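You operate a simulated robot arm through the tools that you are given. There is no shell and no other tool.

You run a simulated robot arm. Do the job below in one go: nothing can be reset, and whatever is moved stays where it is left.

JOB
Share out the battery packs on the top of the sample bench. At the end: the yellow cable cap from the top of the sample bench stands on top of the beige wide timber block; the grey battery pack labelled "Pack T-46" from the top of the sample bench is on top of the brown tile clips box; the grey battery pack labelled "Pack T-41" from the top of the sample bench is on the top of the meter stand; the grey battery pack labelled "Pack T-42" from the top of the sample bench is in the deep grey tray; whatever was shut is shut again. Leave all else as you found it, and nothing knocked over. Set down upright: battery pack.

It is judged by the outcome, as a careful person would: the job done as asked, and still so three seconds after it is handed in. It fails if anything else is knocked over, pushed out of place, dropped, spilled or broken. A push-on lid holds only when it is set on centred and level and pressed home; a screw cap is set on level and turned clockwise until tight.

ROBOT AND FRAMES
A 7-joint arm with a two-finger gripper, fixed in place. Base frame: the origin is at the foot of the arm, x ahead of it, y to its left, z up; the work surface is at about z = 0.8. Readings come in m, rad, newtons and seconds.
With the tool pointing down near the work surface it reaches from about 0.34 to 0.72 m from the base axis. Its first joint turns from -1.152 to 1.152 rad. Payload 2.45 kg.
Tool frame: the origin (TCP) lies between the finger pads and is the grasp point; the fingertips stand 0.026 m ahead of it; z points along the fingers, y is the line along which they close. The gripper opens to 0.096 m. The gripper's body begins 0.069 m behind the TCP.
Orientation is that of the tool frame in the base frame, as [roll, pitch, yaw] about the fixed x, y, z axes, in that order (R = Rz(yaw) Ry(pitch) Rx(roll)). With the fingers straight down and closing along the base's y, the tool's x points along the base's -x, its y along +y and its z along -z.

CONTROLS
- The arm moves only by the tool arm_command. Its argument "steps" is a list of rows, each a list of 7 numbers: the shift along the tool's x, y, z in m, then the turn, a rotation vector about the tool's x, y, z in rad, then the opening, from 0 (shut) to 1 (fully open). In form: [[x, y, z, ax, ay, az, hand], ...]. A call has 1 to 20 rows; each row is the pose to reach, as a shift and turn from the pose commanded when the call began, along the tool's axes at that moment. Rows are played at 5 a second. More than 0.05 m and 0.15 rad between two rows, or a gripper value outside its range, and nothing of the call is played. Where a pose cannot be reached the arm comes as near as it can. A force on the tool above 40 N (or 10 N above the force at the start of the call, whichever is more), or a blocked arm, ends the call early, and 0.2 s more pass. The fingers move at their own pace and stop on an object; they squeeze with about 41 N. The grip force told is the motor's: it shows also when the fingers shut on nothing. Time passes only in rows, and 0.2 s behind the last, so rows that repeat a pose let the fingers close. The reply holds the time, the measured pose of the TCP, the force on the tool along the base axes, the opening and the grip force, in the units named above and with some noise, with the torque about the TCP (base axes, N m) and any sound that the robot's microphone picked up.
- Cameras (640 x 400 px; columns grow to the right, rows downward): "scene" is fixed at [0.1612, -0.3984, 1.3851]; the picture's right is [0.74, -0.68, 0.00], its down [-0.50, -0.55, -0.67] and it looks along [0.45, 0.49, -0.75] (base axes); focal length 250 px, centre (320, 200). "wrist" rides on the gripper at [0.082, 0.003, -0.098] in the tool frame; the picture's right is [-0.04, 1.00, 0.00], its down [-0.73, -0.03, -0.68] and it looks along [-0.68, -0.03, 0.73] (tool axes); focal length 256 px, centre (320, 200). There is no depth. A picture from a camera that has moved, and an enlarged one, comes with that camera's place and axes in the base frame and with its lens. The place of the scene camera against the robot may be out by one fixed shift of up to 0.025 m in any direction.
- grab_frame(camera): a new picture of that camera. No time passes.
- inspect(camera, box): a new picture of the part [left, top, right, bottom] of that camera's present view, enlarged. No time passes.
- close_job(): hands the job in; it is judged then, once.

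Nothing tells you positions but the pictures and the camera data. Unless the task says otherwise, let go and move clear before handing in.

The tools are called after "Call:" as a command line: name --pt "numbers of a row" for each row, then --argument value for the rest, lists and objects as JSON in quotes. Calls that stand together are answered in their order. arm_command: Moves the arm, as the interface text tells. Its arguments: {"type":"object","properties":{"steps":{"type":"array"}},"required":["steps"]} The other tools are called the same way: grab_frame (camera) takes a picture; inspect (camera, box) takes an enlarged picture of a part of a camera's view; close_job () hands the job in.

At the start:

```text
t: 0.0
eef_pos: [0.3361, 0.102, 1.102]
tool_rot: [3.141, -0.001, 3.141]
wrist_force: [0.0, 0.4, 0.2]
wrist_torque: [0.03, 0.04, 0.0]
width: 0.0961
grip_force: 0.0
```

scene: 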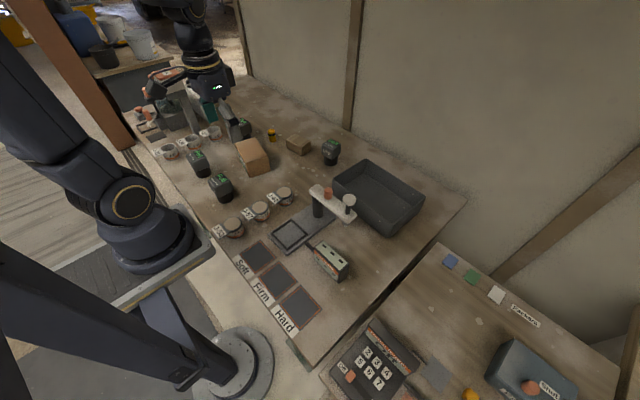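
wrist: 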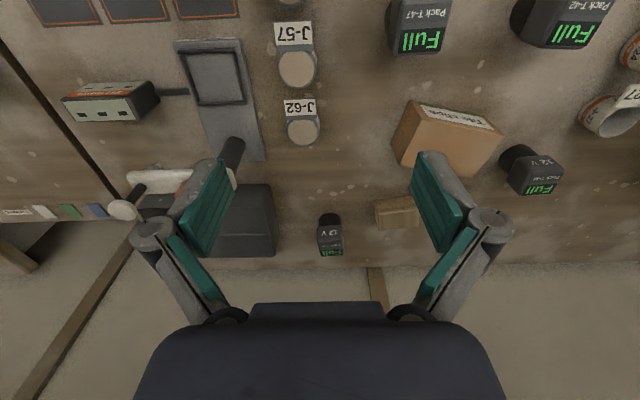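

I see a bench with several battery packs, jars, a brown box, a small timber block, a grey tray and a meter stand. I'll enlarge parts of the views to identify them before moving.

Call:
inspect --camera "scene" --box '[140, 90, 300, 190]'

Call:
inspect --camera "scene" --box '[180, 120, 340, 220]'

Call:
inspect --camera "scene" --box '[280, 120, 440, 220]'

Call:
inspect --camera "scene" --box '[220, 180, 380, 280]'

Call:
inspect --camera "wrist" --box '[380, 0, 640, 240]'

Call:
inspect --camera "wrist" --box '[40, 0, 360, 270]'

Call:
inspect --camera "scene" --box '[320, 240, 640, 400]'

```text
4.00 times, centred on (220, 140) of scene
camera zoom: at [0.1612, -0.3984, 1.3851], right [0.74, -0.68, 0.0], down [-0.5, -0.55, -0.67], along [0.45, 0.49, -0.75], focal length 1000 px, centre (720, 440)
```

zoom: 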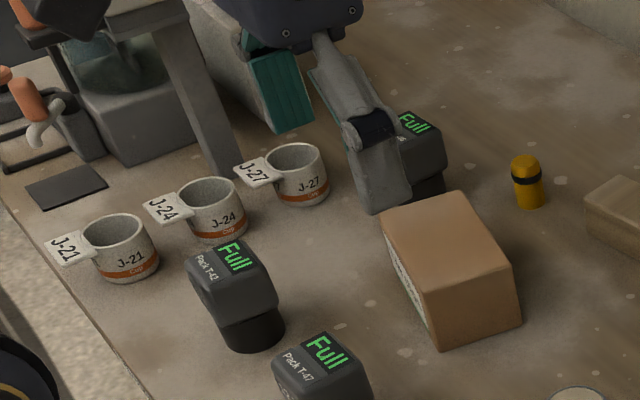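

```text
4.00 times, centred on (260, 170) of scene
camera zoom: at [0.1612, -0.3984, 1.3851], right [0.74, -0.68, 0.0], down [-0.5, -0.55, -0.67], along [0.45, 0.49, -0.75], focal length 1000 px, centre (560, 320)
```

zoom: 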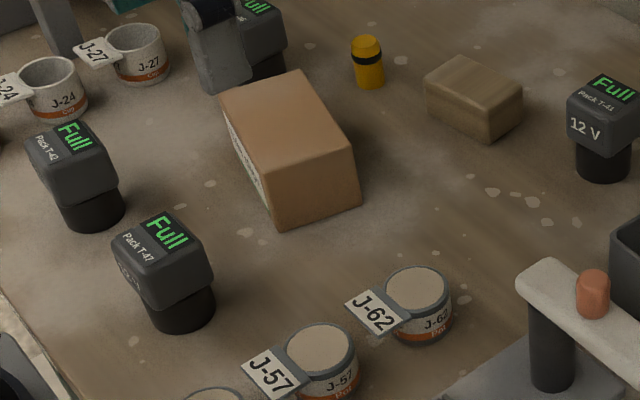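

```text
4.00 times, centred on (360, 170) of scene
camera zoom: at [0.1612, -0.3984, 1.3851], right [0.74, -0.68, 0.0], down [-0.5, -0.55, -0.67], along [0.45, 0.49, -0.75], focal length 1000 px, centre (160, 320)
```

zoom: 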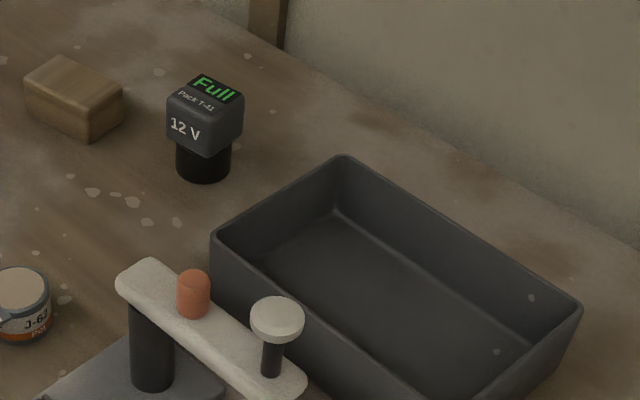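

```text
4.00 times, centred on (300, 230) of scene
camera zoom: at [0.1612, -0.3984, 1.3851], right [0.74, -0.68, 0.0], down [-0.5, -0.55, -0.67], along [0.45, 0.49, -0.75], focal length 1000 px, centre (400, 80)
```

zoom: 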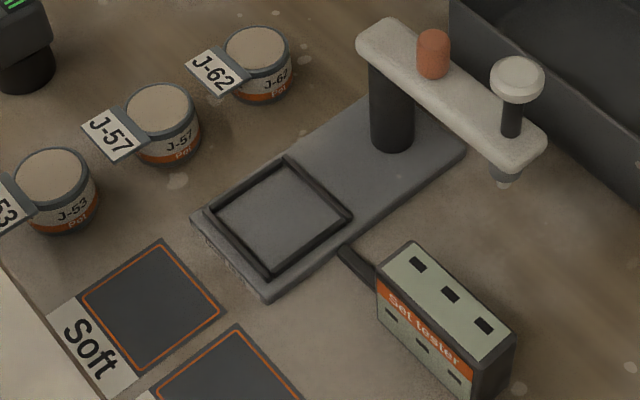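

```text
1.67 times, centred on (510, 120) of wrist
camera zoom: at [0.2559, 0.1035, 1.2011], right [0.04, 1.0, 0.0], down [0.73, -0.03, 0.68], along [0.68, -0.03, -0.73], focal length 427 px, centre (3, 333)
```

zoom: 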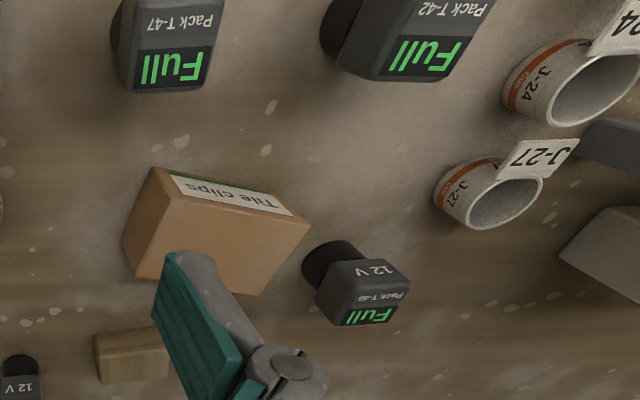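

```text
1.48 times, centred on (200, 135) of wrist
camera zoom: at [0.2559, 0.1035, 1.2011], right [0.04, 1.0, 0.0], down [0.73, -0.03, 0.68], along [0.68, -0.03, -0.73], focal length 379 px, centre (498, 296)
```

zoom: 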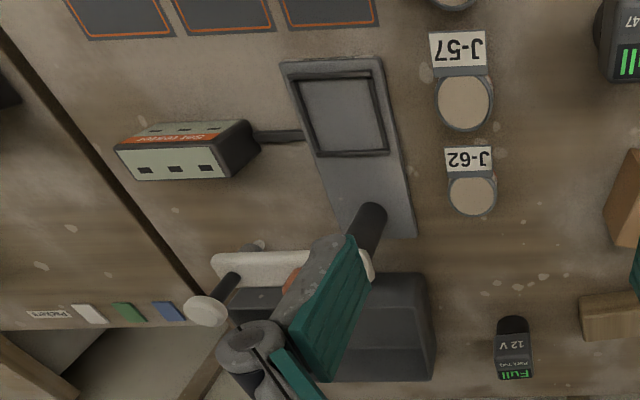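

```text
2.00 times, centred on (480, 320) of scene
camera zoom: at [0.1612, -0.3984, 1.3851], right [0.74, -0.68, 0.0], down [-0.5, -0.55, -0.67], along [0.45, 0.49, -0.75], focal length 500 px, centre (0, -40)
```

zoom: 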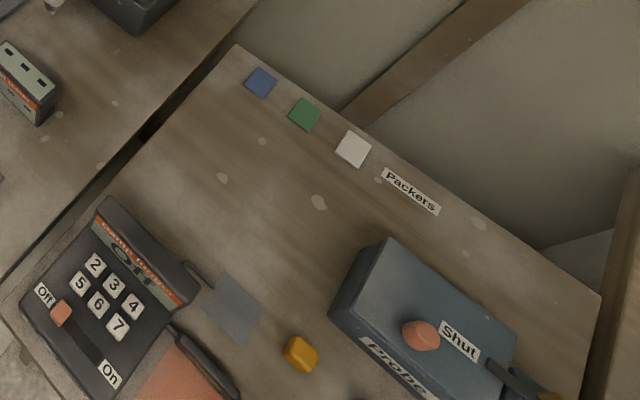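

I'm still looking for the meter stand and for any duplicate trays, so I'll enlarge the rest of the scene view.

Call:
inspect --camera "scene" --box '[60, 40, 260, 165]'

Call:
inspect --camera "scene" --box '[0, 0, 240, 150]'

Call:
inspect --camera "scene" --box '[400, 300, 560, 400]'

Call:
inspect --camera "scene" --box '[220, 240, 380, 340]'

Call:
inspect --camera "wrist" --box '[480, 0, 640, 100]'

Call:
inspect --camera "wrist" --box '[280, 120, 480, 245]'

```text
3.20 times, centred on (160, 102) of scene
camera zoom: at [0.1612, -0.3984, 1.3851], right [0.74, -0.68, 0.0], down [-0.5, -0.55, -0.67], along [0.45, 0.49, -0.75], focal length 800 px, centre (832, 512)
```

zoom: 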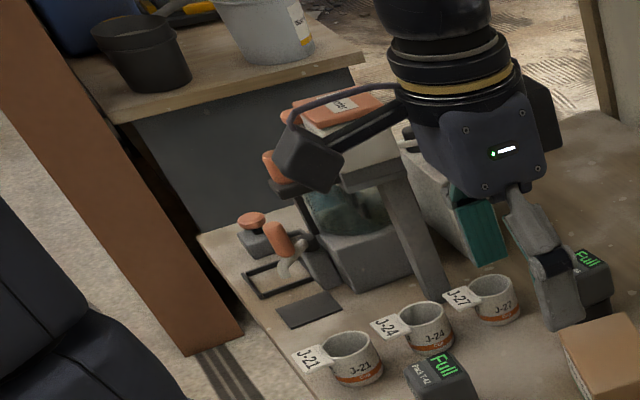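

```text
2.67 times, centred on (120, 75) of scene
camera zoom: at [0.1612, -0.3984, 1.3851], right [0.74, -0.68, 0.0], down [-0.5, -0.55, -0.67], along [0.45, 0.49, -0.75], focal length 667 px, centre (853, 533)
```

zoom: 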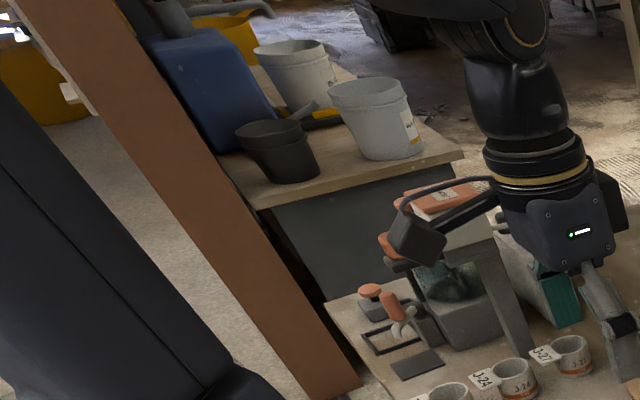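

```text
4.00 times, centred on (480, 350) of scene
camera zoom: at [0.1612, -0.3984, 1.3851], right [0.74, -0.68, 0.0], down [-0.5, -0.55, -0.67], along [0.45, 0.49, -0.75], focal length 1000 px, centre (-320, -400)
```

zoom: 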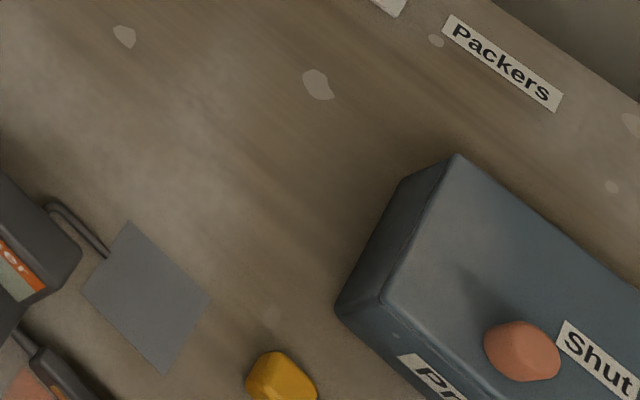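

```text
4.00 times, centred on (300, 290) of scene
camera zoom: at [0.1612, -0.3984, 1.3851], right [0.74, -0.68, 0.0], down [-0.5, -0.55, -0.67], along [0.45, 0.49, -0.75], focal length 1000 px, centre (400, -160)
```

zoom: 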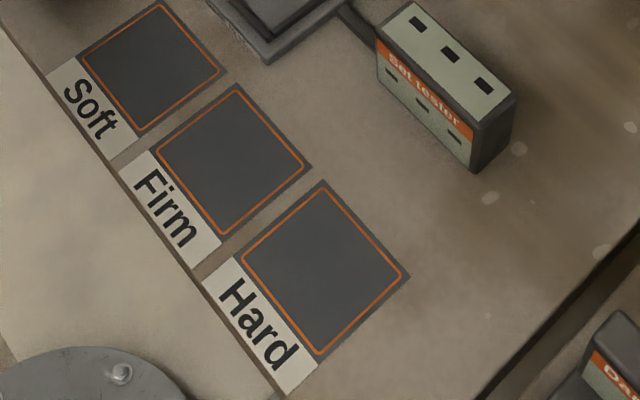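

```text
4.00 times, centred on (560, 50) of wrist
camera zoom: at [0.2559, 0.1035, 1.2011], right [0.04, 1.0, 0.0], down [0.73, -0.03, 0.68], along [0.68, -0.03, -0.73], focal length 1024 px, centre (-640, 800)
```

zoom: 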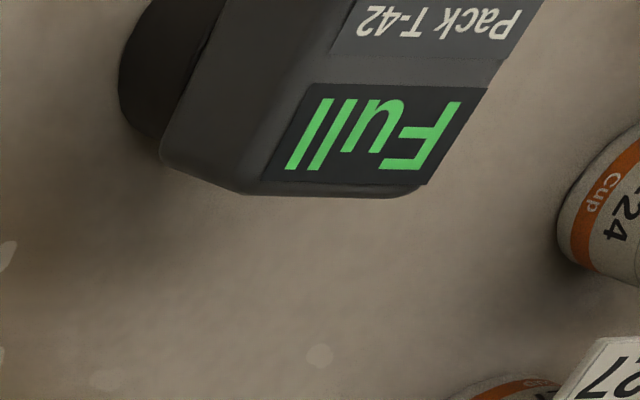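

```text
3.20 times, centred on (380, 182) of wrist
camera zoom: at [0.2559, 0.1035, 1.2011], right [0.04, 1.0, 0.0], down [0.73, -0.03, 0.68], along [0.68, -0.03, -0.73], focal length 819 px, centre (128, 256)
```

zoom: 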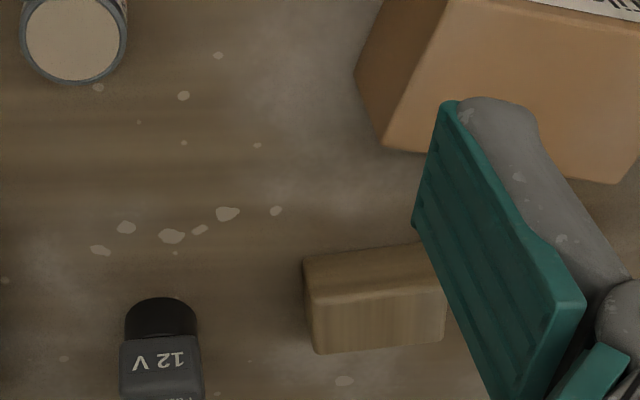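

The grey stand at the left end, behind the cups, may be the meter stand. I'll turn the wrist towards the left to look at it.

Call:
arm_command --pt "0 0 0 0 0 -0.14 1" --pt "0 0 0 0 0 -0.28 1" --pt "0 0 0 0 0 -0.42 1" --pt "0 0 0 0 0 -0.56 1" --pt "0 0 0 0 0 -0.7 1" --pt "0 0 0 0 0 -0.84 1" --pt "0 0 0 0 0 -0.98 1" --pt "0 0 0 0 0 -1.12 1" --pt "0 0 0 0 0 -1.26 1" --pt "0 0 0 0 0 -1.4 1"

Call:
grab_frame --camera "wrist"

Call:
grab_frame --camera "scene"

```text
t: 2.2
eef_pos: [0.3362, 0.1001, 1.1033]
tool_rot: [-3.141, 0.001, -1.738]
wrist_force: [-0.2, 0.6, 0.6]
wrist_torque: [0.0, -0.01, 0.0]
width: 0.0959
grip_force: 0.1
```

```text
taken
camera wrist: at [0.3207, 0.0201, 1.2011], right [-0.98, 0.21, 0.0], down [0.15, 0.72, 0.68], along [0.14, 0.66, -0.73], focal length 256 px, centre (320, 200)
```

wrist: 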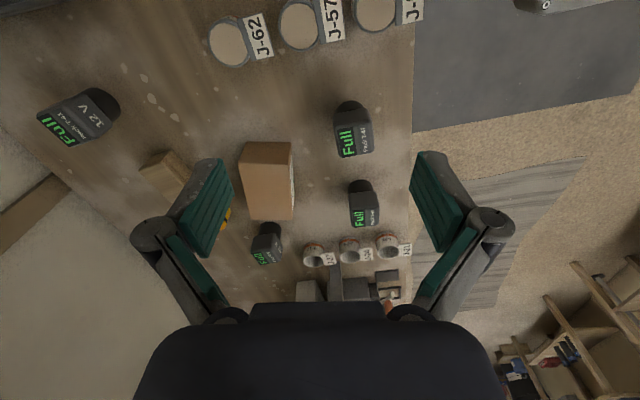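

```text
taken
```

scene: 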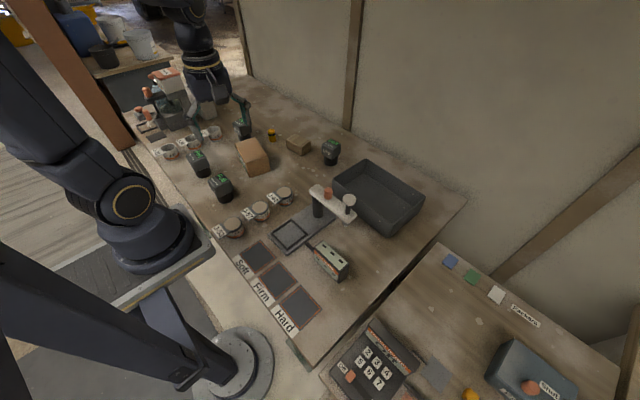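

The stand is hidden behind the gripper in this view. I'll tilt the wrist up to look further left.

Call:
arm_command --pt "0 0 0 0 -0.14 0 1" --pt "0 0 0 0 -0.28 0 1" --pt "0 0 0 0 -0.42 0 1" --pt "0 0 0 0 -0.56 0 1"

Call:
grab_frame --camera "wrist"

Call:
inspect --camera "scene" --box '[100, 40, 260, 165]'

```text
t: 3.2
eef_pos: [0.3373, 0.1011, 1.1026]
tool_rot: [-3.141, 0.562, -1.743]
wrist_force: [-0.4, -0.3, -0.7]
wrist_torque: [0.0, 0.04, -0.01]
width: 0.0961
grip_force: 0.1
```

```text
taken
camera wrist: at [0.3136, -0.0192, 1.1425], right [-0.98, 0.2, 0.02], down [0.07, 0.25, 0.97], along [0.19, 0.95, -0.26], focal length 256 px, centre (320, 200)
```

wrist: 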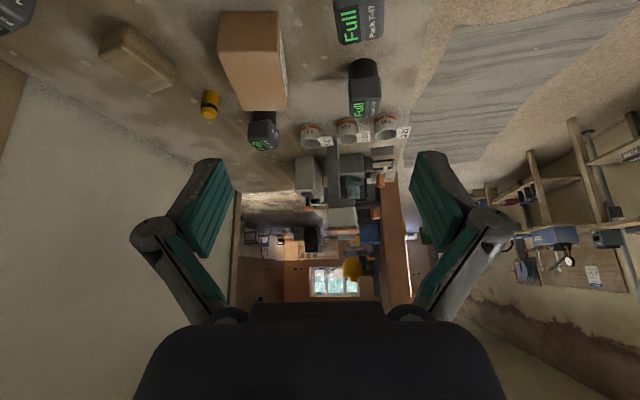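

```text
3.20 times, centred on (180, 102) of scene
camera zoom: at [0.1612, -0.3984, 1.3851], right [0.74, -0.68, 0.0], down [-0.5, -0.55, -0.67], along [0.45, 0.49, -0.75], focal length 800 px, centre (768, 512)
```

zoom: 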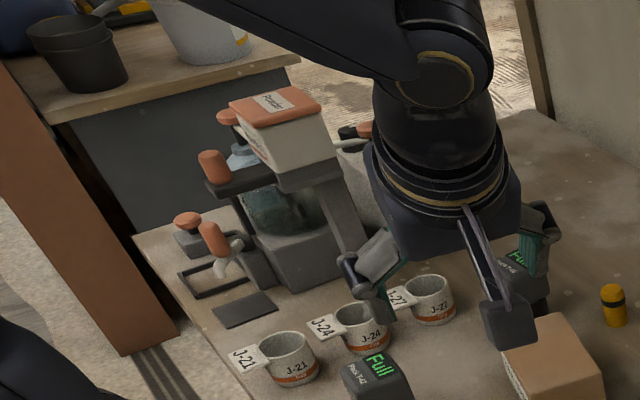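

Call:
inspect --camera "wrist" --box '[230, 90, 430, 270]'

Call:
inspect --camera "wrist" --box '[280, 110, 400, 200]'

```text
2.22 times, centred on (330, 180) of wrist
camera zoom: at [0.3136, -0.0192, 1.1425], right [-0.98, 0.2, 0.02], down [0.07, 0.25, 0.97], along [0.19, 0.95, -0.26], focal length 569 px, centre (298, 244)
```

zoom: 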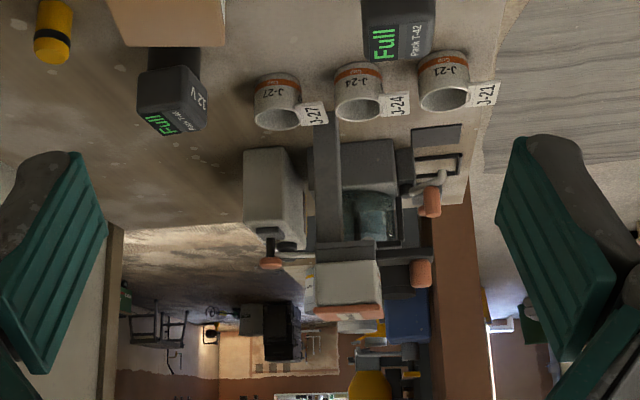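

```text
4.44 times, centred on (340, 155) of wrist
camera zoom: at [0.3136, -0.0192, 1.1425], right [-0.98, 0.2, 0.02], down [0.07, 0.25, 0.97], along [0.19, 0.95, -0.26], focal length 1138 px, centre (231, 400)
```

zoom: 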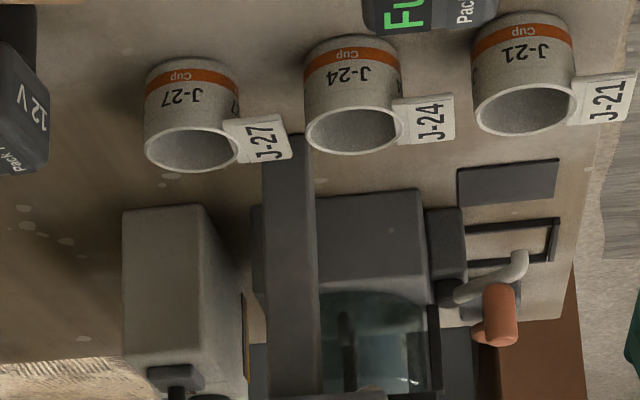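

Call:
inspect --camera "scene" --box '[320, 310, 440, 400]'

Call:
inspect --camera "scene" --box '[430, 300, 640, 400]'

Call:
inspect --camera "scene" --box '[300, 230, 380, 290]'

```text
4.44 times, centred on (380, 355) of scene
camera zoom: at [0.1612, -0.3984, 1.3851], right [0.74, -0.68, 0.0], down [-0.5, -0.55, -0.67], along [0.45, 0.49, -0.75], focal length 1111 px, centre (53, -489)
```

zoom: 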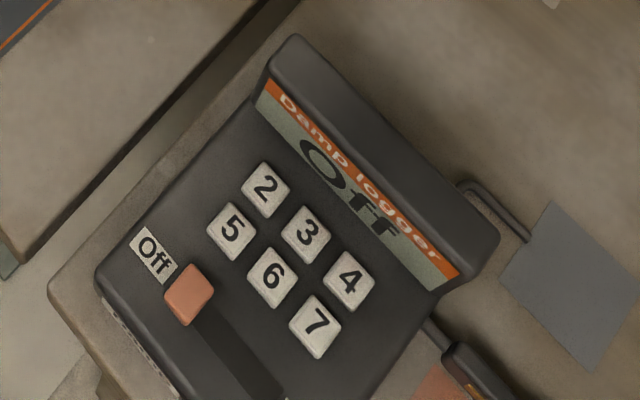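

```text
3.05 times, centred on (535, 350) of scene
camera zoom: at [0.1612, -0.3984, 1.3851], right [0.74, -0.68, 0.0], down [-0.5, -0.55, -0.67], along [0.45, 0.49, -0.75], focal length 762 px, centre (-335, -257)
```

zoom: 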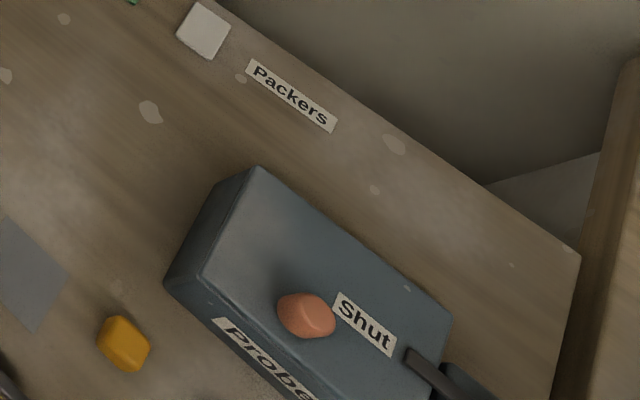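

```text
6.67 times, centred on (340, 260) of scene
camera zoom: at [0.1612, -0.3984, 1.3851], right [0.74, -0.68, 0.0], down [-0.5, -0.55, -0.67], along [0.45, 0.49, -0.75], focal length 1667 px, centre (187, -200)
```

zoom: 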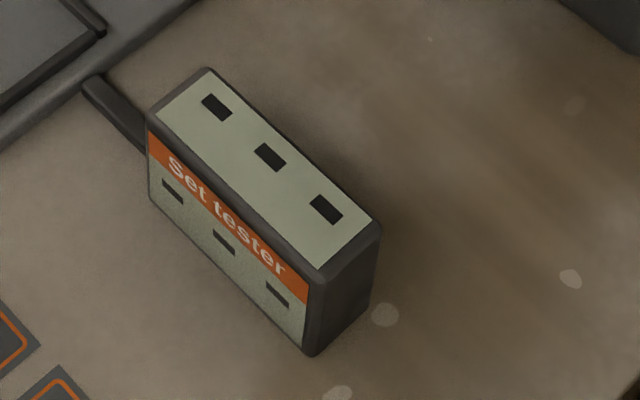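

The right-hand bench, with the damp logger and the probe case, must be the meter stand; the left unit is a powder and water mixer. I'll level the tool again and move closer to the left-hand objects to measure them.

Call:
arm_command --pt "0 0 0 0 0.14 0 1" --pt "0 0 0 0 0.28 0 1" --pt "0 0 0 0 0.42 0 1" --pt "0 0 0 0 0.56 0 1"

Call:
arm_command --pt "-0.03 0 0 0 0 0.1 1" --pt "-0.05 -0.02 0 0 0 0.2 1" --pt "-0.07 -0.05 0 0 0 0.3 1" --pt "-0.07 -0.08 0 0 0 0.4 1" --pt "-0.07 -0.11 0 0 0 0.5 1"

Call:
grab_frame --camera "wrist"

Call:
grab_frame --camera "scene"

```text
t: 4.2
eef_pos: [0.3373, 0.0998, 1.1019]
tool_rot: [-3.14, -0.002, -1.742]
wrist_force: [0.2, -0.1, 0.2]
wrist_torque: [-0.03, 0.02, 0.02]
width: 0.096
grip_force: 0.1
```

```text
t: 5.4
eef_pos: [0.4562, 0.151, 1.1025]
tool_rot: [-3.141, 0.001, -2.242]
wrist_force: [1.2, 0.6, 0.0]
wrist_torque: [0.0, 0.01, -0.02]
width: 0.0961
grip_force: 0.2
```

```text
taken
camera wrist: at [0.4045, 0.0889, 1.2013], right [-0.76, 0.65, 0.0], down [0.48, 0.56, 0.68], along [0.44, 0.51, -0.73], focal length 256 px, centre (320, 200)
```

wrist: 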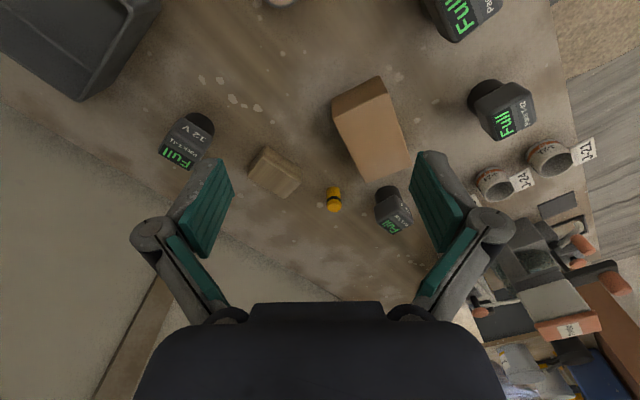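

```text
taken
```

scene: 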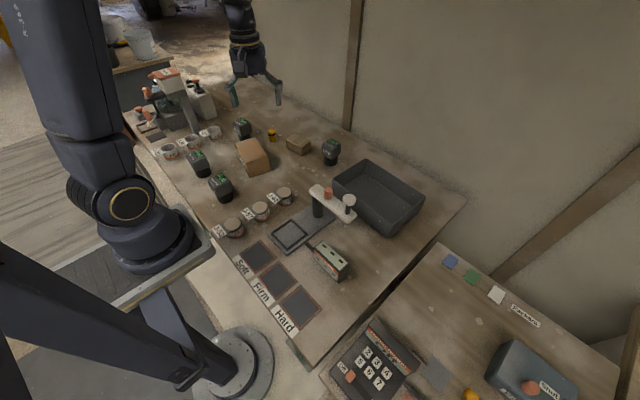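

Call:
inspect --camera "wrist" --box '[240, 130, 420, 250]'

Call:
inspect --camera "scene" --box '[190, 95, 310, 185]'

Call:
inspect --camera "wrist" --box '[320, 60, 430, 190]'

Call:
inspect --camera "wrist" --box '[140, 90, 310, 220]'

Call:
inspect --camera "scene" --box '[300, 130, 440, 240]'

```text
3.33 times, centred on (330, 190) of wrist
camera zoom: at [0.4045, 0.0889, 1.2013], right [-0.76, 0.65, 0.0], down [0.48, 0.56, 0.68], along [0.44, 0.51, -0.73], focal length 853 px, centre (287, 233)
```

zoom: 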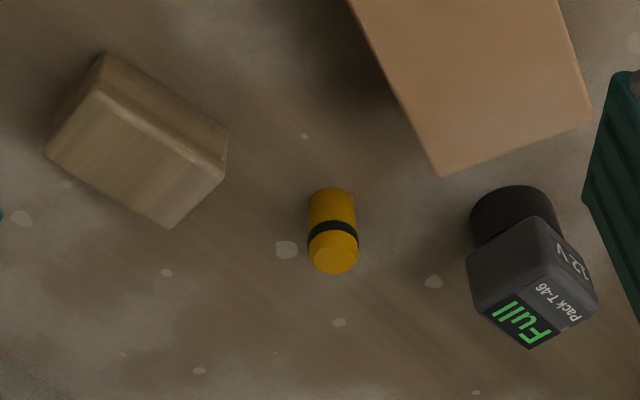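

```text
4.44 times, centred on (250, 140) of scene
camera zoom: at [0.1612, -0.3983, 1.3851], right [0.74, -0.68, 0.0], down [-0.5, -0.55, -0.67], along [0.45, 0.49, -0.75], focal length 1111 px, centre (631, 467)
```

zoom: 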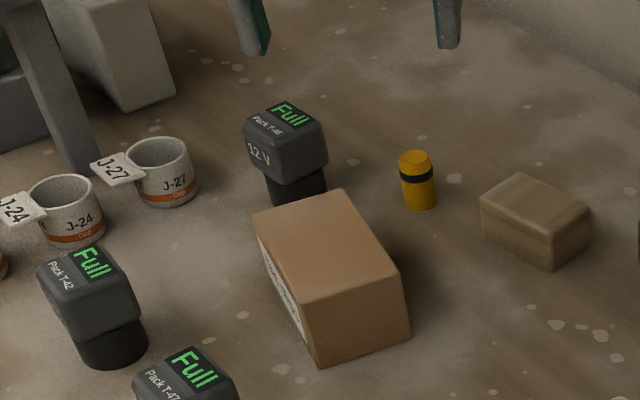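

```text
3.08 times, centred on (375, 125) of wrist
camera zoom: at [0.4045, 0.0889, 1.2013], right [-0.76, 0.65, 0.0], down [0.48, 0.56, 0.68], along [0.44, 0.51, -0.73], focal length 788 px, centre (151, 431)
```

zoom: 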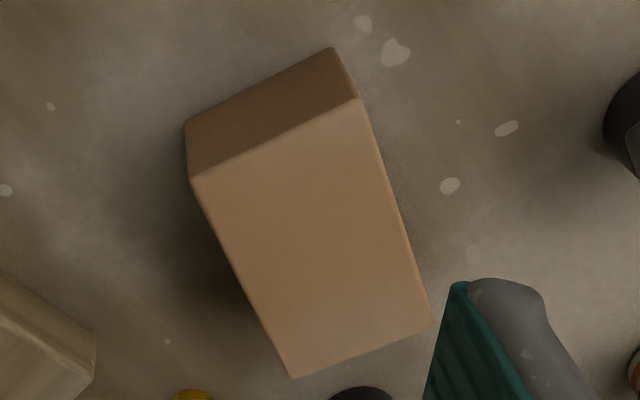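

```text
3.08 times, centred on (225, 155) of wrist
camera zoom: at [0.4045, 0.0889, 1.2013], right [-0.76, 0.65, 0.0], down [0.48, 0.56, 0.68], along [0.44, 0.51, -0.73], focal length 788 px, centre (612, 338)
```

zoom: 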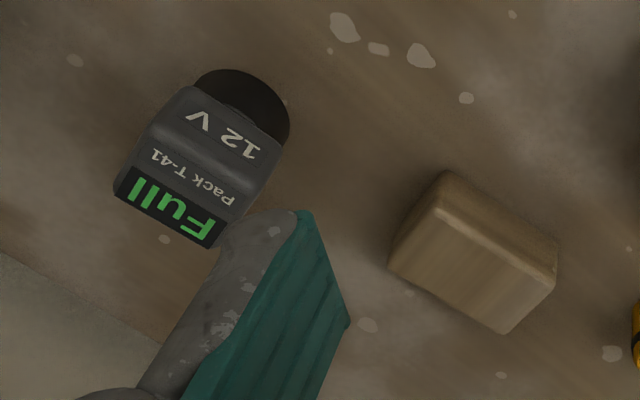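

```text
3.64 times, centred on (370, 185) of scene
camera zoom: at [0.1612, -0.3983, 1.3851], right [0.74, -0.68, 0.0], down [-0.5, -0.55, -0.67], along [0.45, 0.49, -0.75], focal length 909 px, centre (138, 254)
```

zoom: 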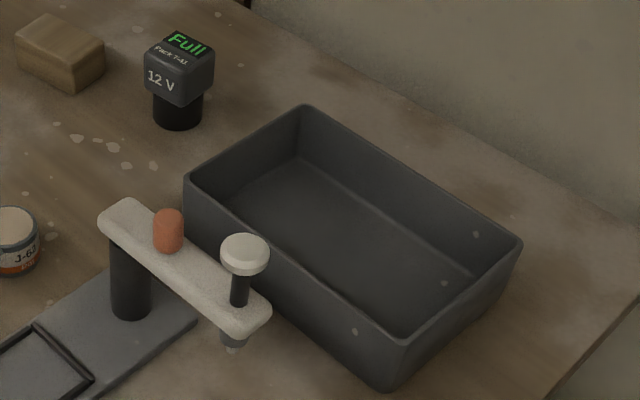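

T-46 is confirmed beside the tile clips box, at about [0.53, 0.456], and the box top is at about z 0.864, centred near [0.47, 0.29]. I'll move over T-46 for a closer look.

Call:
arm_command --pt "-0.032 0.019 0.014 0 0 0 1" --pt "-0.064 0.038 0.028 0 0 0 1" --pt "-0.096 0.058 0.043 0 0 0 1" --pt "-0.128 0.077 0.057 0 0 0 1" --pt "-0.16 0.096 0.071 0 0 0 1" --pt "-0.192 0.115 0.086 0 0 0 1" --pt "-0.224 0.134 0.1 0 0 0 1"

Call:
grab_frame --camera "wrist"

Call:
grab_frame --camera "scene"

```text
t: 7.0
eef_pos: [0.4927, 0.4096, 1.0016]
tool_rot: [-3.141, 0.0, -2.242]
wrist_force: [0.5, 0.8, -0.3]
wrist_torque: [0.02, 0.0, 0.01]
width: 0.0961
grip_force: 0.0
```

```text
taken
camera wrist: at [0.4393, 0.3474, 1.1002], right [-0.76, 0.65, 0.0], down [0.48, 0.56, 0.68], along [0.44, 0.51, -0.73], focal length 256 px, centre (320, 200)
```

wrist: 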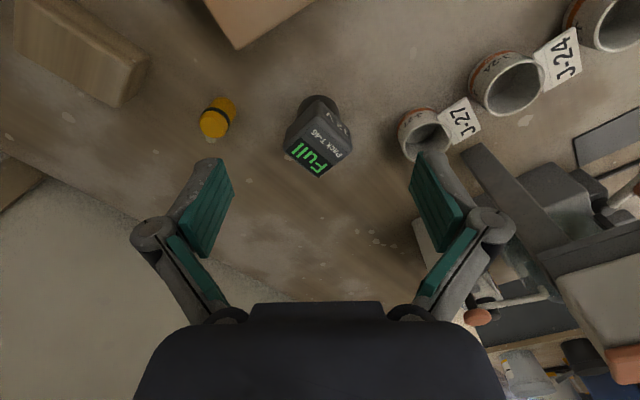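

```text
taken
```

scene: 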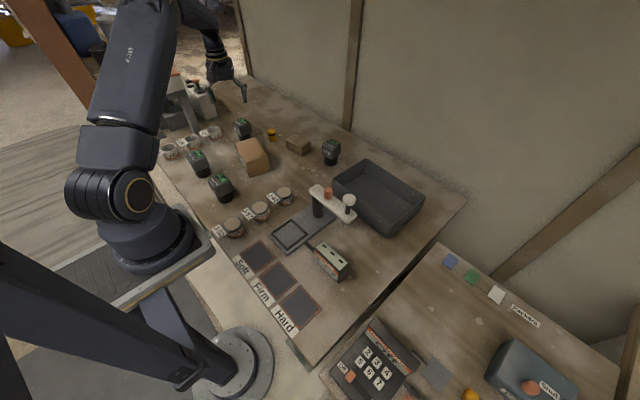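

Call:
inspect --camera "wrist" --box '[260, 80, 380, 190]'

Call:
inspect --camera "scene" --box '[215, 105, 275, 145]'

```text
3.64 times, centred on (320, 135) of wrist
camera zoom: at [0.4393, 0.3474, 1.1002], right [-0.76, 0.65, 0.0], down [0.48, 0.56, 0.68], along [0.44, 0.51, -0.73], focal length 931 px, centre (320, 436)
```

zoom: 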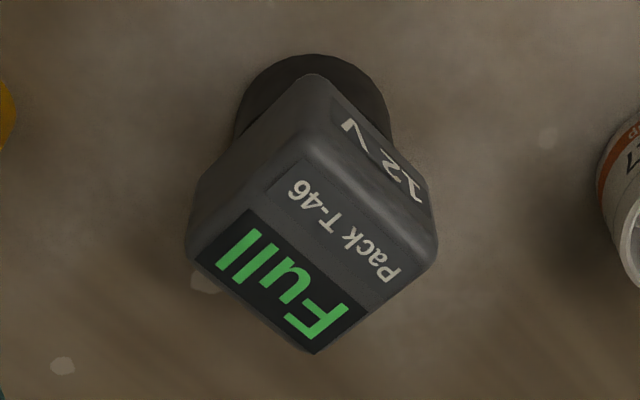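

```text
10.00 times, centred on (245, 125) of scene
camera zoom: at [0.1612, -0.3984, 1.3851], right [0.74, -0.68, 0.0], down [-0.5, -0.55, -0.67], along [0.45, 0.49, -0.75], focal length 2501 px, centre (1070, 950)
```

zoom: 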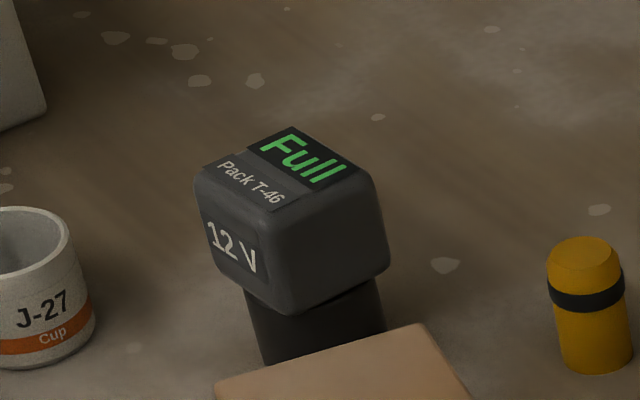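

T-46's body is about 5 cm square, centred near [0.530, 0.450] with its top at about z 0.877 and its faces about 5° off the base axes. I'll line up the wrist above it and check before going down.

Call:
arm_command --pt "-0.01 -0.001 0 0 0 0.134 1" --pt "-0.02 -0.002 0 0 0 0.268 1" --pt "-0.03 -0.003 0 0 0 0.402 1" --pt "-0.04 -0.004 0 0 0 0.536 1" --pt "-0.05 -0.0045 0 0 0 0.67 1" --pt "-0.055 -0.0045 0.01 0 0 0.803 1" --pt "-0.055 -0.0045 0.02 0 0 0.803 1"

Call:
grab_frame --camera "wrist"

Call:
inspect --camera "wrist" --box '[240, 20, 400, 140]'

```text
t: 8.6
eef_pos: [0.529, 0.4499, 0.9815]
tool_rot: [-3.141, 0.0, -3.048]
wrist_force: [-0.1, -0.8, 0.8]
wrist_torque: [0.04, 0.01, -0.01]
width: 0.0959
grip_force: 0.0
```

```text
taken
camera wrist: at [0.448, 0.4449, 1.0807], right [-0.05, 1.0, 0.0], down [0.73, 0.04, 0.68], along [0.68, 0.04, -0.73], focal length 256 px, centre (320, 200)
```

wrist: 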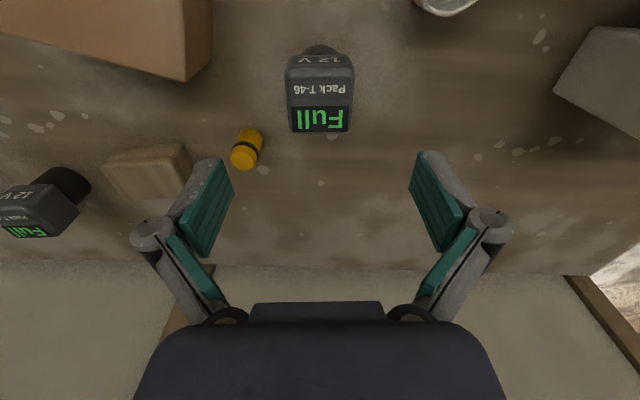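

```text
3.33 times, centred on (320, 80) of wrist
camera zoom: at [0.448, 0.4449, 1.0807], right [-0.05, 1.0, 0.0], down [0.73, 0.04, 0.68], along [0.68, 0.04, -0.73], focal length 853 px, centre (320, 600)
```

zoom: 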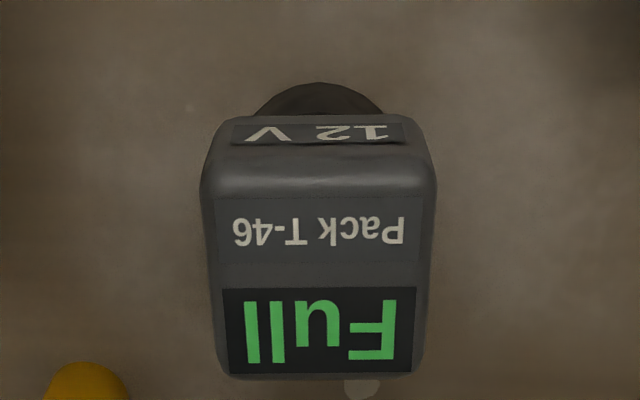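

The gripper is square to T-46 and centred to about 1 mm sideways, with a 3 mm correction needed forward. I'll go down and grip the body.

Call:
arm_command --pt "-0.003 0 0.03 0 0 0 1" --pt "-0.003 0 0.06 0 0 0 1" --pt "-0.003 0 0.09 0 0 0 1" --pt "-0.003 0 0.11 0 0 0 1" --pt "-0.003 0 0.1245 0 0 0 1" --pt "-0.003 0 0.1245 0 0 0 1"

Call:
grab_frame --camera "wrist"

Call:
inspect --camera "scene" --box '[200, 90, 290, 150]'

```text
t: 10.0
eef_pos: [0.5326, 0.4514, 0.858]
tool_rot: [3.141, 0.001, -3.044]
wrist_force: [-0.4, 0.6, -0.9]
wrist_torque: [-0.01, 0.02, 0.01]
width: 0.0961
grip_force: 0.1
```

```text
taken
camera wrist: at [0.4513, 0.4452, 0.9559], right [-0.06, 1.0, 0.0], down [0.73, 0.04, 0.68], along [0.68, 0.04, -0.73], focal length 256 px, centre (320, 200)
```

wrist: 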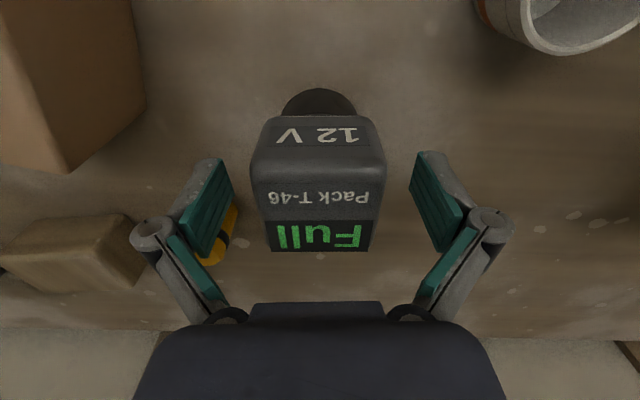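

```text
6.67 times, centred on (245, 120) of scene
camera zoom: at [0.1612, -0.3984, 1.3851], right [0.74, -0.68, 0.0], down [-0.5, -0.55, -0.67], along [0.45, 0.49, -0.75], focal length 1667 px, centre (820, 733)
```

zoom: 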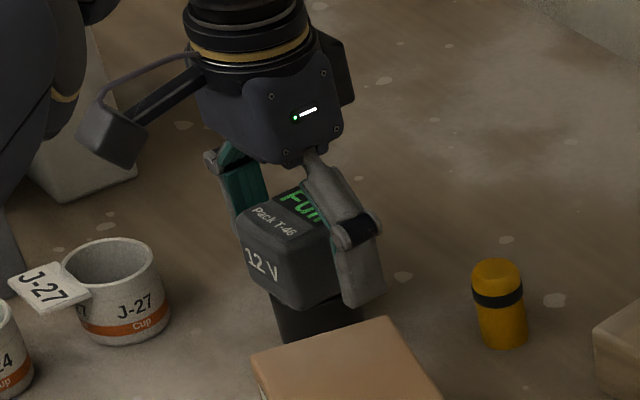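

The fingers are either side of the pack body, so I'll close the grip now.

Call:
arm_command --pt "0 0 0 0 0 0 0.3" --pt "0 0 0 0 0 0 0.0" --pt "0 0 0 0 0 0 0.0" --pt "0 0 0 0 0 0 0.0" --pt "0 0 0 0 0 0 0.0"

Call:
grab_frame --camera "wrist"

```text
t: 11.2
eef_pos: [0.5318, 0.4487, 0.8567]
tool_rot: [-3.14, 0.0, -3.045]
wrist_force: [-1.3, -1.1, 1.1]
wrist_torque: [-0.12, 0.03, -0.03]
width: 0.0537
grip_force: 41.1
```

```text
taken
camera wrist: at [0.4513, 0.445, 0.9561], right [-0.06, 1.0, 0.0], down [0.73, 0.04, 0.68], along [0.68, 0.04, -0.73], focal length 256 px, centre (320, 200)
```

wrist: 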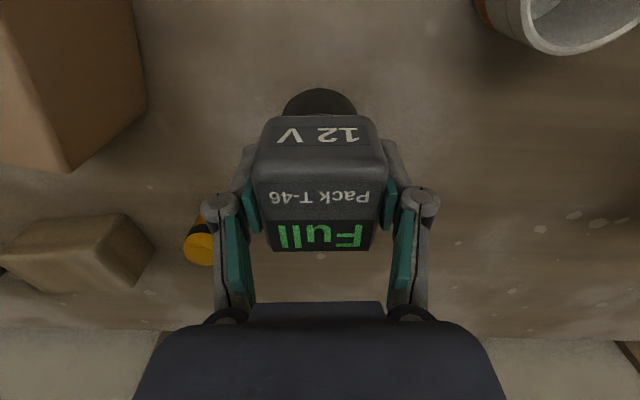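

T-46 is gripped with the fingers 5.4 cm apart. I'll lift it straight up.

Call:
arm_command --pt "0 0 -0.02 0 0 0 0" --pt "0 0 -0.05 0 0 0 0" --pt "0 0 -0.09 0 0 0 0" --pt "0 0 -0.13 0 0 0 0" --pt "0 0 -0.16 0 0 0 0" --pt "0 0 -0.16 0 0 0 0"

Call:
grab_frame --camera "wrist"

```text
t: 12.6
eef_pos: [0.5298, 0.4483, 1.0168]
tool_rot: [-3.14, 0.001, -3.045]
wrist_force: [-0.1, 0.4, -3.7]
wrist_torque: [0.02, -0.04, 0.02]
width: 0.0538
grip_force: 41.2
out of reach, approached as far as the arm can: row 5, 6
```

```text
taken
camera wrist: at [0.4489, 0.4416, 1.1159], right [-0.06, 1.0, 0.0], down [0.73, 0.04, 0.68], along [0.68, 0.04, -0.73], focal length 256 px, centre (320, 200)
```

wrist: 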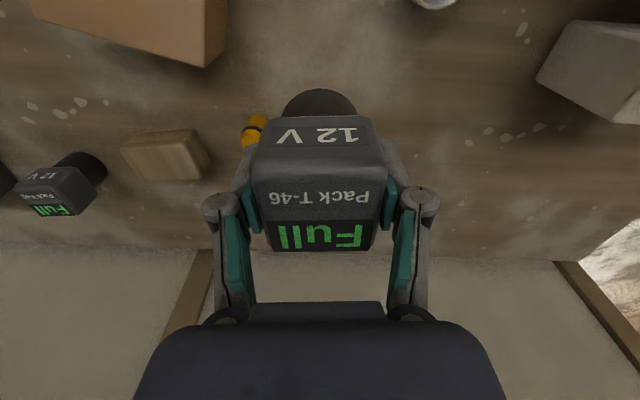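

The pack is up. I'll carry it over the tile clips box, staying high.

Call:
arm_command --pt "0.019 -0.035 0.0 0 0 0 0" --pt "0.037 -0.07 0.0 0 0 0 0" --pt "0.056 -0.11 0.0 0 0 0 0" --pt "0.075 -0.1515 0.0 0 0 0 0" --pt "0.075 -0.1515 0.0 0 0 0 0"

Call:
grab_frame --camera "wrist"

Call:
inspect --camera "scene" --box '[180, 90, 330, 190]'

```text
t: 13.8
eef_pos: [0.5626, 0.4057, 1.0368]
tool_rot: [-3.141, -0.002, -3.045]
wrist_force: [0.3, -0.2, -2.7]
wrist_torque: [-0.02, -0.01, -0.01]
width: 0.0539
grip_force: 41.7
out of reach, approached as far as the arm can: row 1, 2, 3, 4, 5
```

```text
taken
camera wrist: at [0.4814, 0.4013, 1.1366], right [-0.06, 1.0, 0.0], down [0.73, 0.04, 0.68], along [0.68, 0.04, -0.73], focal length 256 px, centre (320, 200)
```

wrist: 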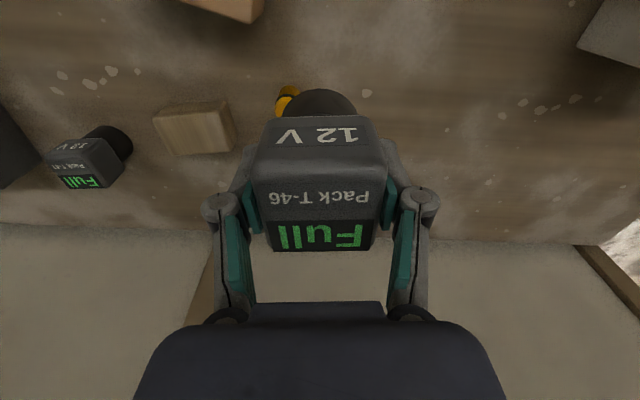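

```text
4.00 times, centred on (255, 140) of scene
camera zoom: at [0.1612, -0.3983, 1.3851], right [0.74, -0.68, 0.0], down [-0.5, -0.55, -0.67], along [0.45, 0.49, -0.75], focal length 1000 px, centre (580, 440)
```

zoom: 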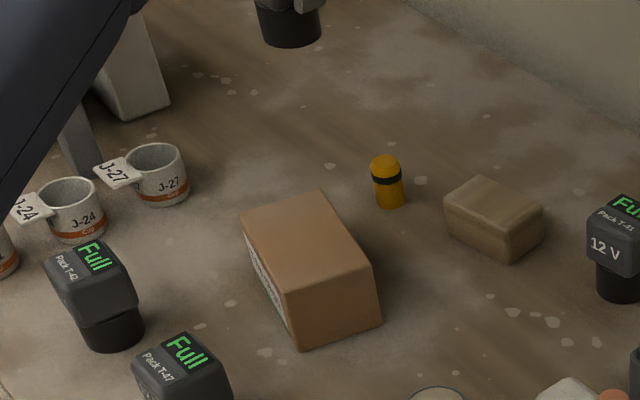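

The arm didn't follow that move: it drifted to [0.563, 0.406, 1.037], so the solver seems to be near a limit. I'll hold still for one row to see what pose it regards as commanded.

Call:
arm_command --pt "0 0 0 0 0 0 0"

Call:
grab_frame --camera "scene"

```text
t: 14.2
eef_pos: [0.5625, 0.4054, 1.037]
tool_rot: [3.141, 0.001, -3.047]
wrist_force: [0.7, -0.2, -2.8]
wrist_torque: [0.0, 0.0, -0.01]
width: 0.0536
grip_force: 41.2
```

```text
taken
```

scene: 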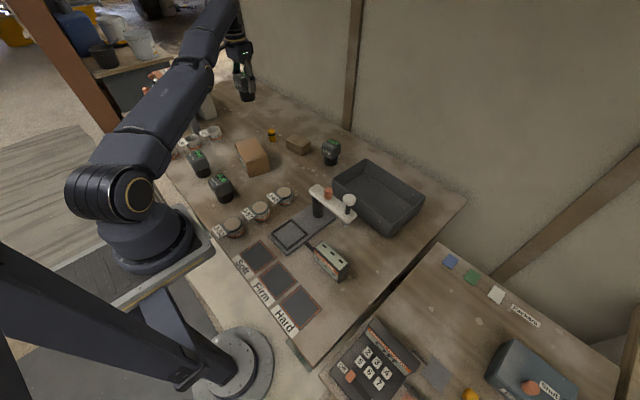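

The arm is almost straight, which is a singular position. I'll pull it radially inward in small steps to bend the elbow again.

Call:
arm_command --pt "0.005 -0.003 0.004 0 0 0 0" --pt "0.012 -0.007 0.008 0 0 0 0" --pt "0.02 -0.012 0.012 0 0 0 0" --pt "0.03 -0.018 0.016 0 0 0 0" --pt "0.04 -0.024 0.02 0 0 0 0"

Call:
grab_frame --camera "scene"

```text
t: 15.4
eef_pos: [0.5617, 0.4093, 1.0295]
tool_rot: [-3.139, -0.001, -3.045]
wrist_force: [0.4, -0.6, -2.3]
wrist_torque: [0.05, -0.02, -0.03]
width: 0.0534
grip_force: 41.2
out of reach, approached as far as the arm can: row 1, 2, 3, 4, 5
```

```text
taken
```

scene: 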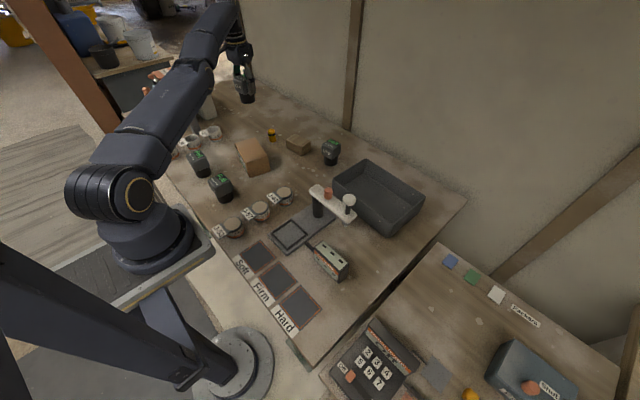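

The straight elbow resists the inward pull. I'll ask for a larger inward and downward target and hold it longer, so the solver has time to bend the elbow.

Call:
arm_command --pt "0.01 -0.006 0.03 0 0 0 0" --pt "0.02 -0.012 0.05 0 0 0 0" --pt "0.03 -0.018 0.05 0 0 0 0" --pt "0.04 -0.024 0.05 0 0 0 0" --pt "0.05 -0.03 0.05 0 0 0 0" --pt "0.05 -0.03 0.05 0 0 0 0" --pt "0.05 -0.03 0.05 0 0 0 0" --pt "0.05 -0.03 0.05 0 0 0 0" --pt "0.05 -0.03 0.05 0 0 0 0" --pt "0.05 -0.03 0.05 0 0 0 0"

Call:
grab_frame --camera "scene"

```text
t: 17.6
eef_pos: [0.5628, 0.4188, 0.9887]
tool_rot: [-3.14, -0.002, -3.045]
wrist_force: [-0.8, 0.1, -3.0]
wrist_torque: [0.0, 0.02, -0.05]
width: 0.0535
grip_force: 40.8
out of reach, approached as far as the arm can: row 1, 2, 3, 4, 5, 6, 7, 8, 9, 10
```

```text
taken
```

scene: 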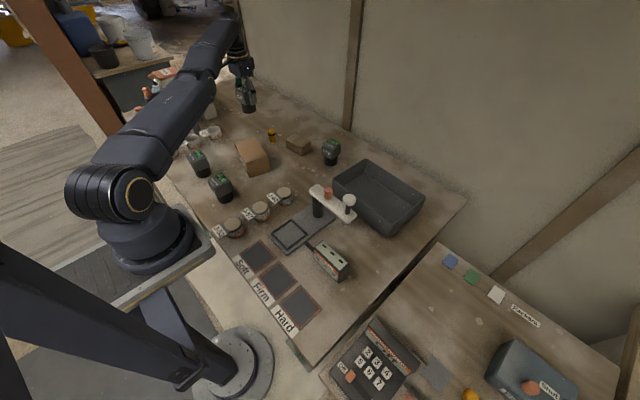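

It slid along the edge of its reach, now at [0.563, 0.419, 0.989]. The elbow may have gone slightly past straight, so I'll nudge outward briefly and then pull inward.

Call:
arm_command --pt "-0.03 0.018 -0.01 0 0 0 0" --pt "-0.04 0.024 -0.02 0 0 0 0" --pt "-0.01 0.006 0.01 0 0 0 0" --pt "0.02 -0.012 0.03 0 0 0 0" --pt "0.04 -0.024 0.03 0 0 0 0" --pt "0.06 -0.036 0.03 0 0 0 0"

Call:
grab_frame --camera "scene"

```text
t: 19.0
eef_pos: [0.5582, 0.4274, 0.965]
tool_rot: [-3.141, 0.001, -3.045]
wrist_force: [0.3, -0.2, -2.4]
wrist_torque: [0.0, -0.01, -0.01]
width: 0.0533
grip_force: 41.2
out of reach, approached as far as the arm can: row 1, 2, 3, 4, 5, 6
```

```text
taken
```

scene: 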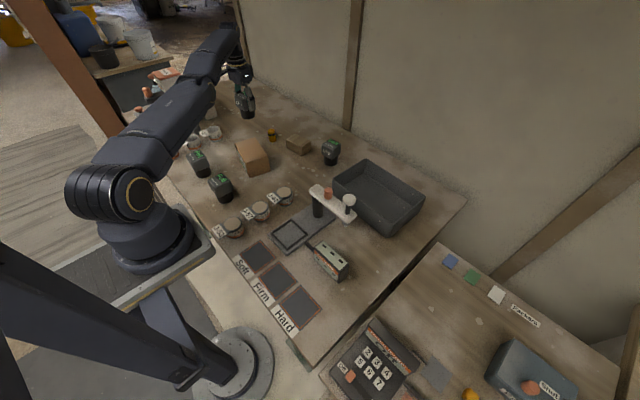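

Lowering the pack pushes y up, which looks more like a wrist joint limit than pure overreach. I'll turn the tool back towards its earlier comfortable yaw to relieve it.

Call:
arm_command --pt "0 0 0 0 0 -0.1 0" --pt "0 0 0 0 0 -0.2 0" --pt "0 0 0 0 0 -0.3 0" --pt "0 0 0 0 0 -0.4 0"

Call:
grab_frame --camera "scene"

```text
t: 20.0
eef_pos: [0.5577, 0.4267, 0.9639]
tool_rot: [3.141, 0.002, -2.643]
wrist_force: [-0.9, 0.3, -3.3]
wrist_torque: [-0.03, -0.01, -0.03]
width: 0.0536
grip_force: 41.5
```

```text
taken
```

scene: 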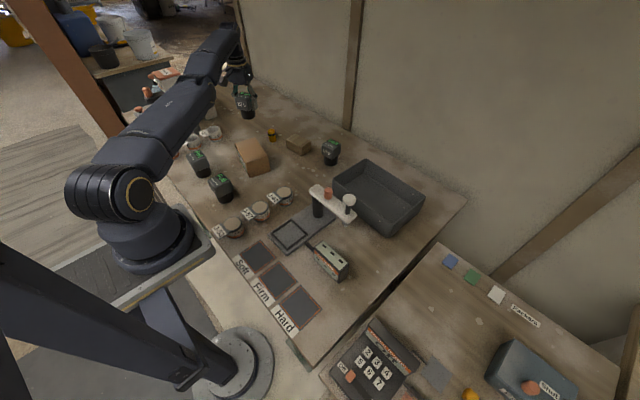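

The turn went through cleanly. Now I'll pull inward from here.

Call:
arm_command --pt "0.017 -0.005 0 0 0 0 0" --pt "0.034 -0.01 0 0 0 0 0" --pt "0.051 -0.015 0 0 0 0 0" --pt "0.068 -0.02 0 0 0 0 0"

Call:
grab_frame --camera "wrist"

```text
t: 21.0
eef_pos: [0.5585, 0.4264, 0.9637]
tool_rot: [3.141, -0.001, -2.645]
wrist_force: [0.0, -0.8, -3.6]
wrist_torque: [0.01, -0.01, -0.02]
width: 0.0535
grip_force: 40.3
out of reach, approached as far as the arm can: row 1, 2, 3, 4
```

```text
taken
camera wrist: at [0.4858, 0.3897, 1.0626], right [-0.44, 0.9, 0.0], down [0.66, 0.32, 0.68], along [0.61, 0.3, -0.73], focal length 256 px, centre (320, 200)
```

wrist: 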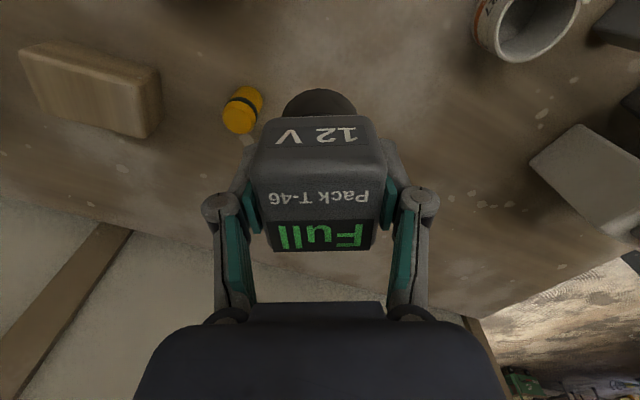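

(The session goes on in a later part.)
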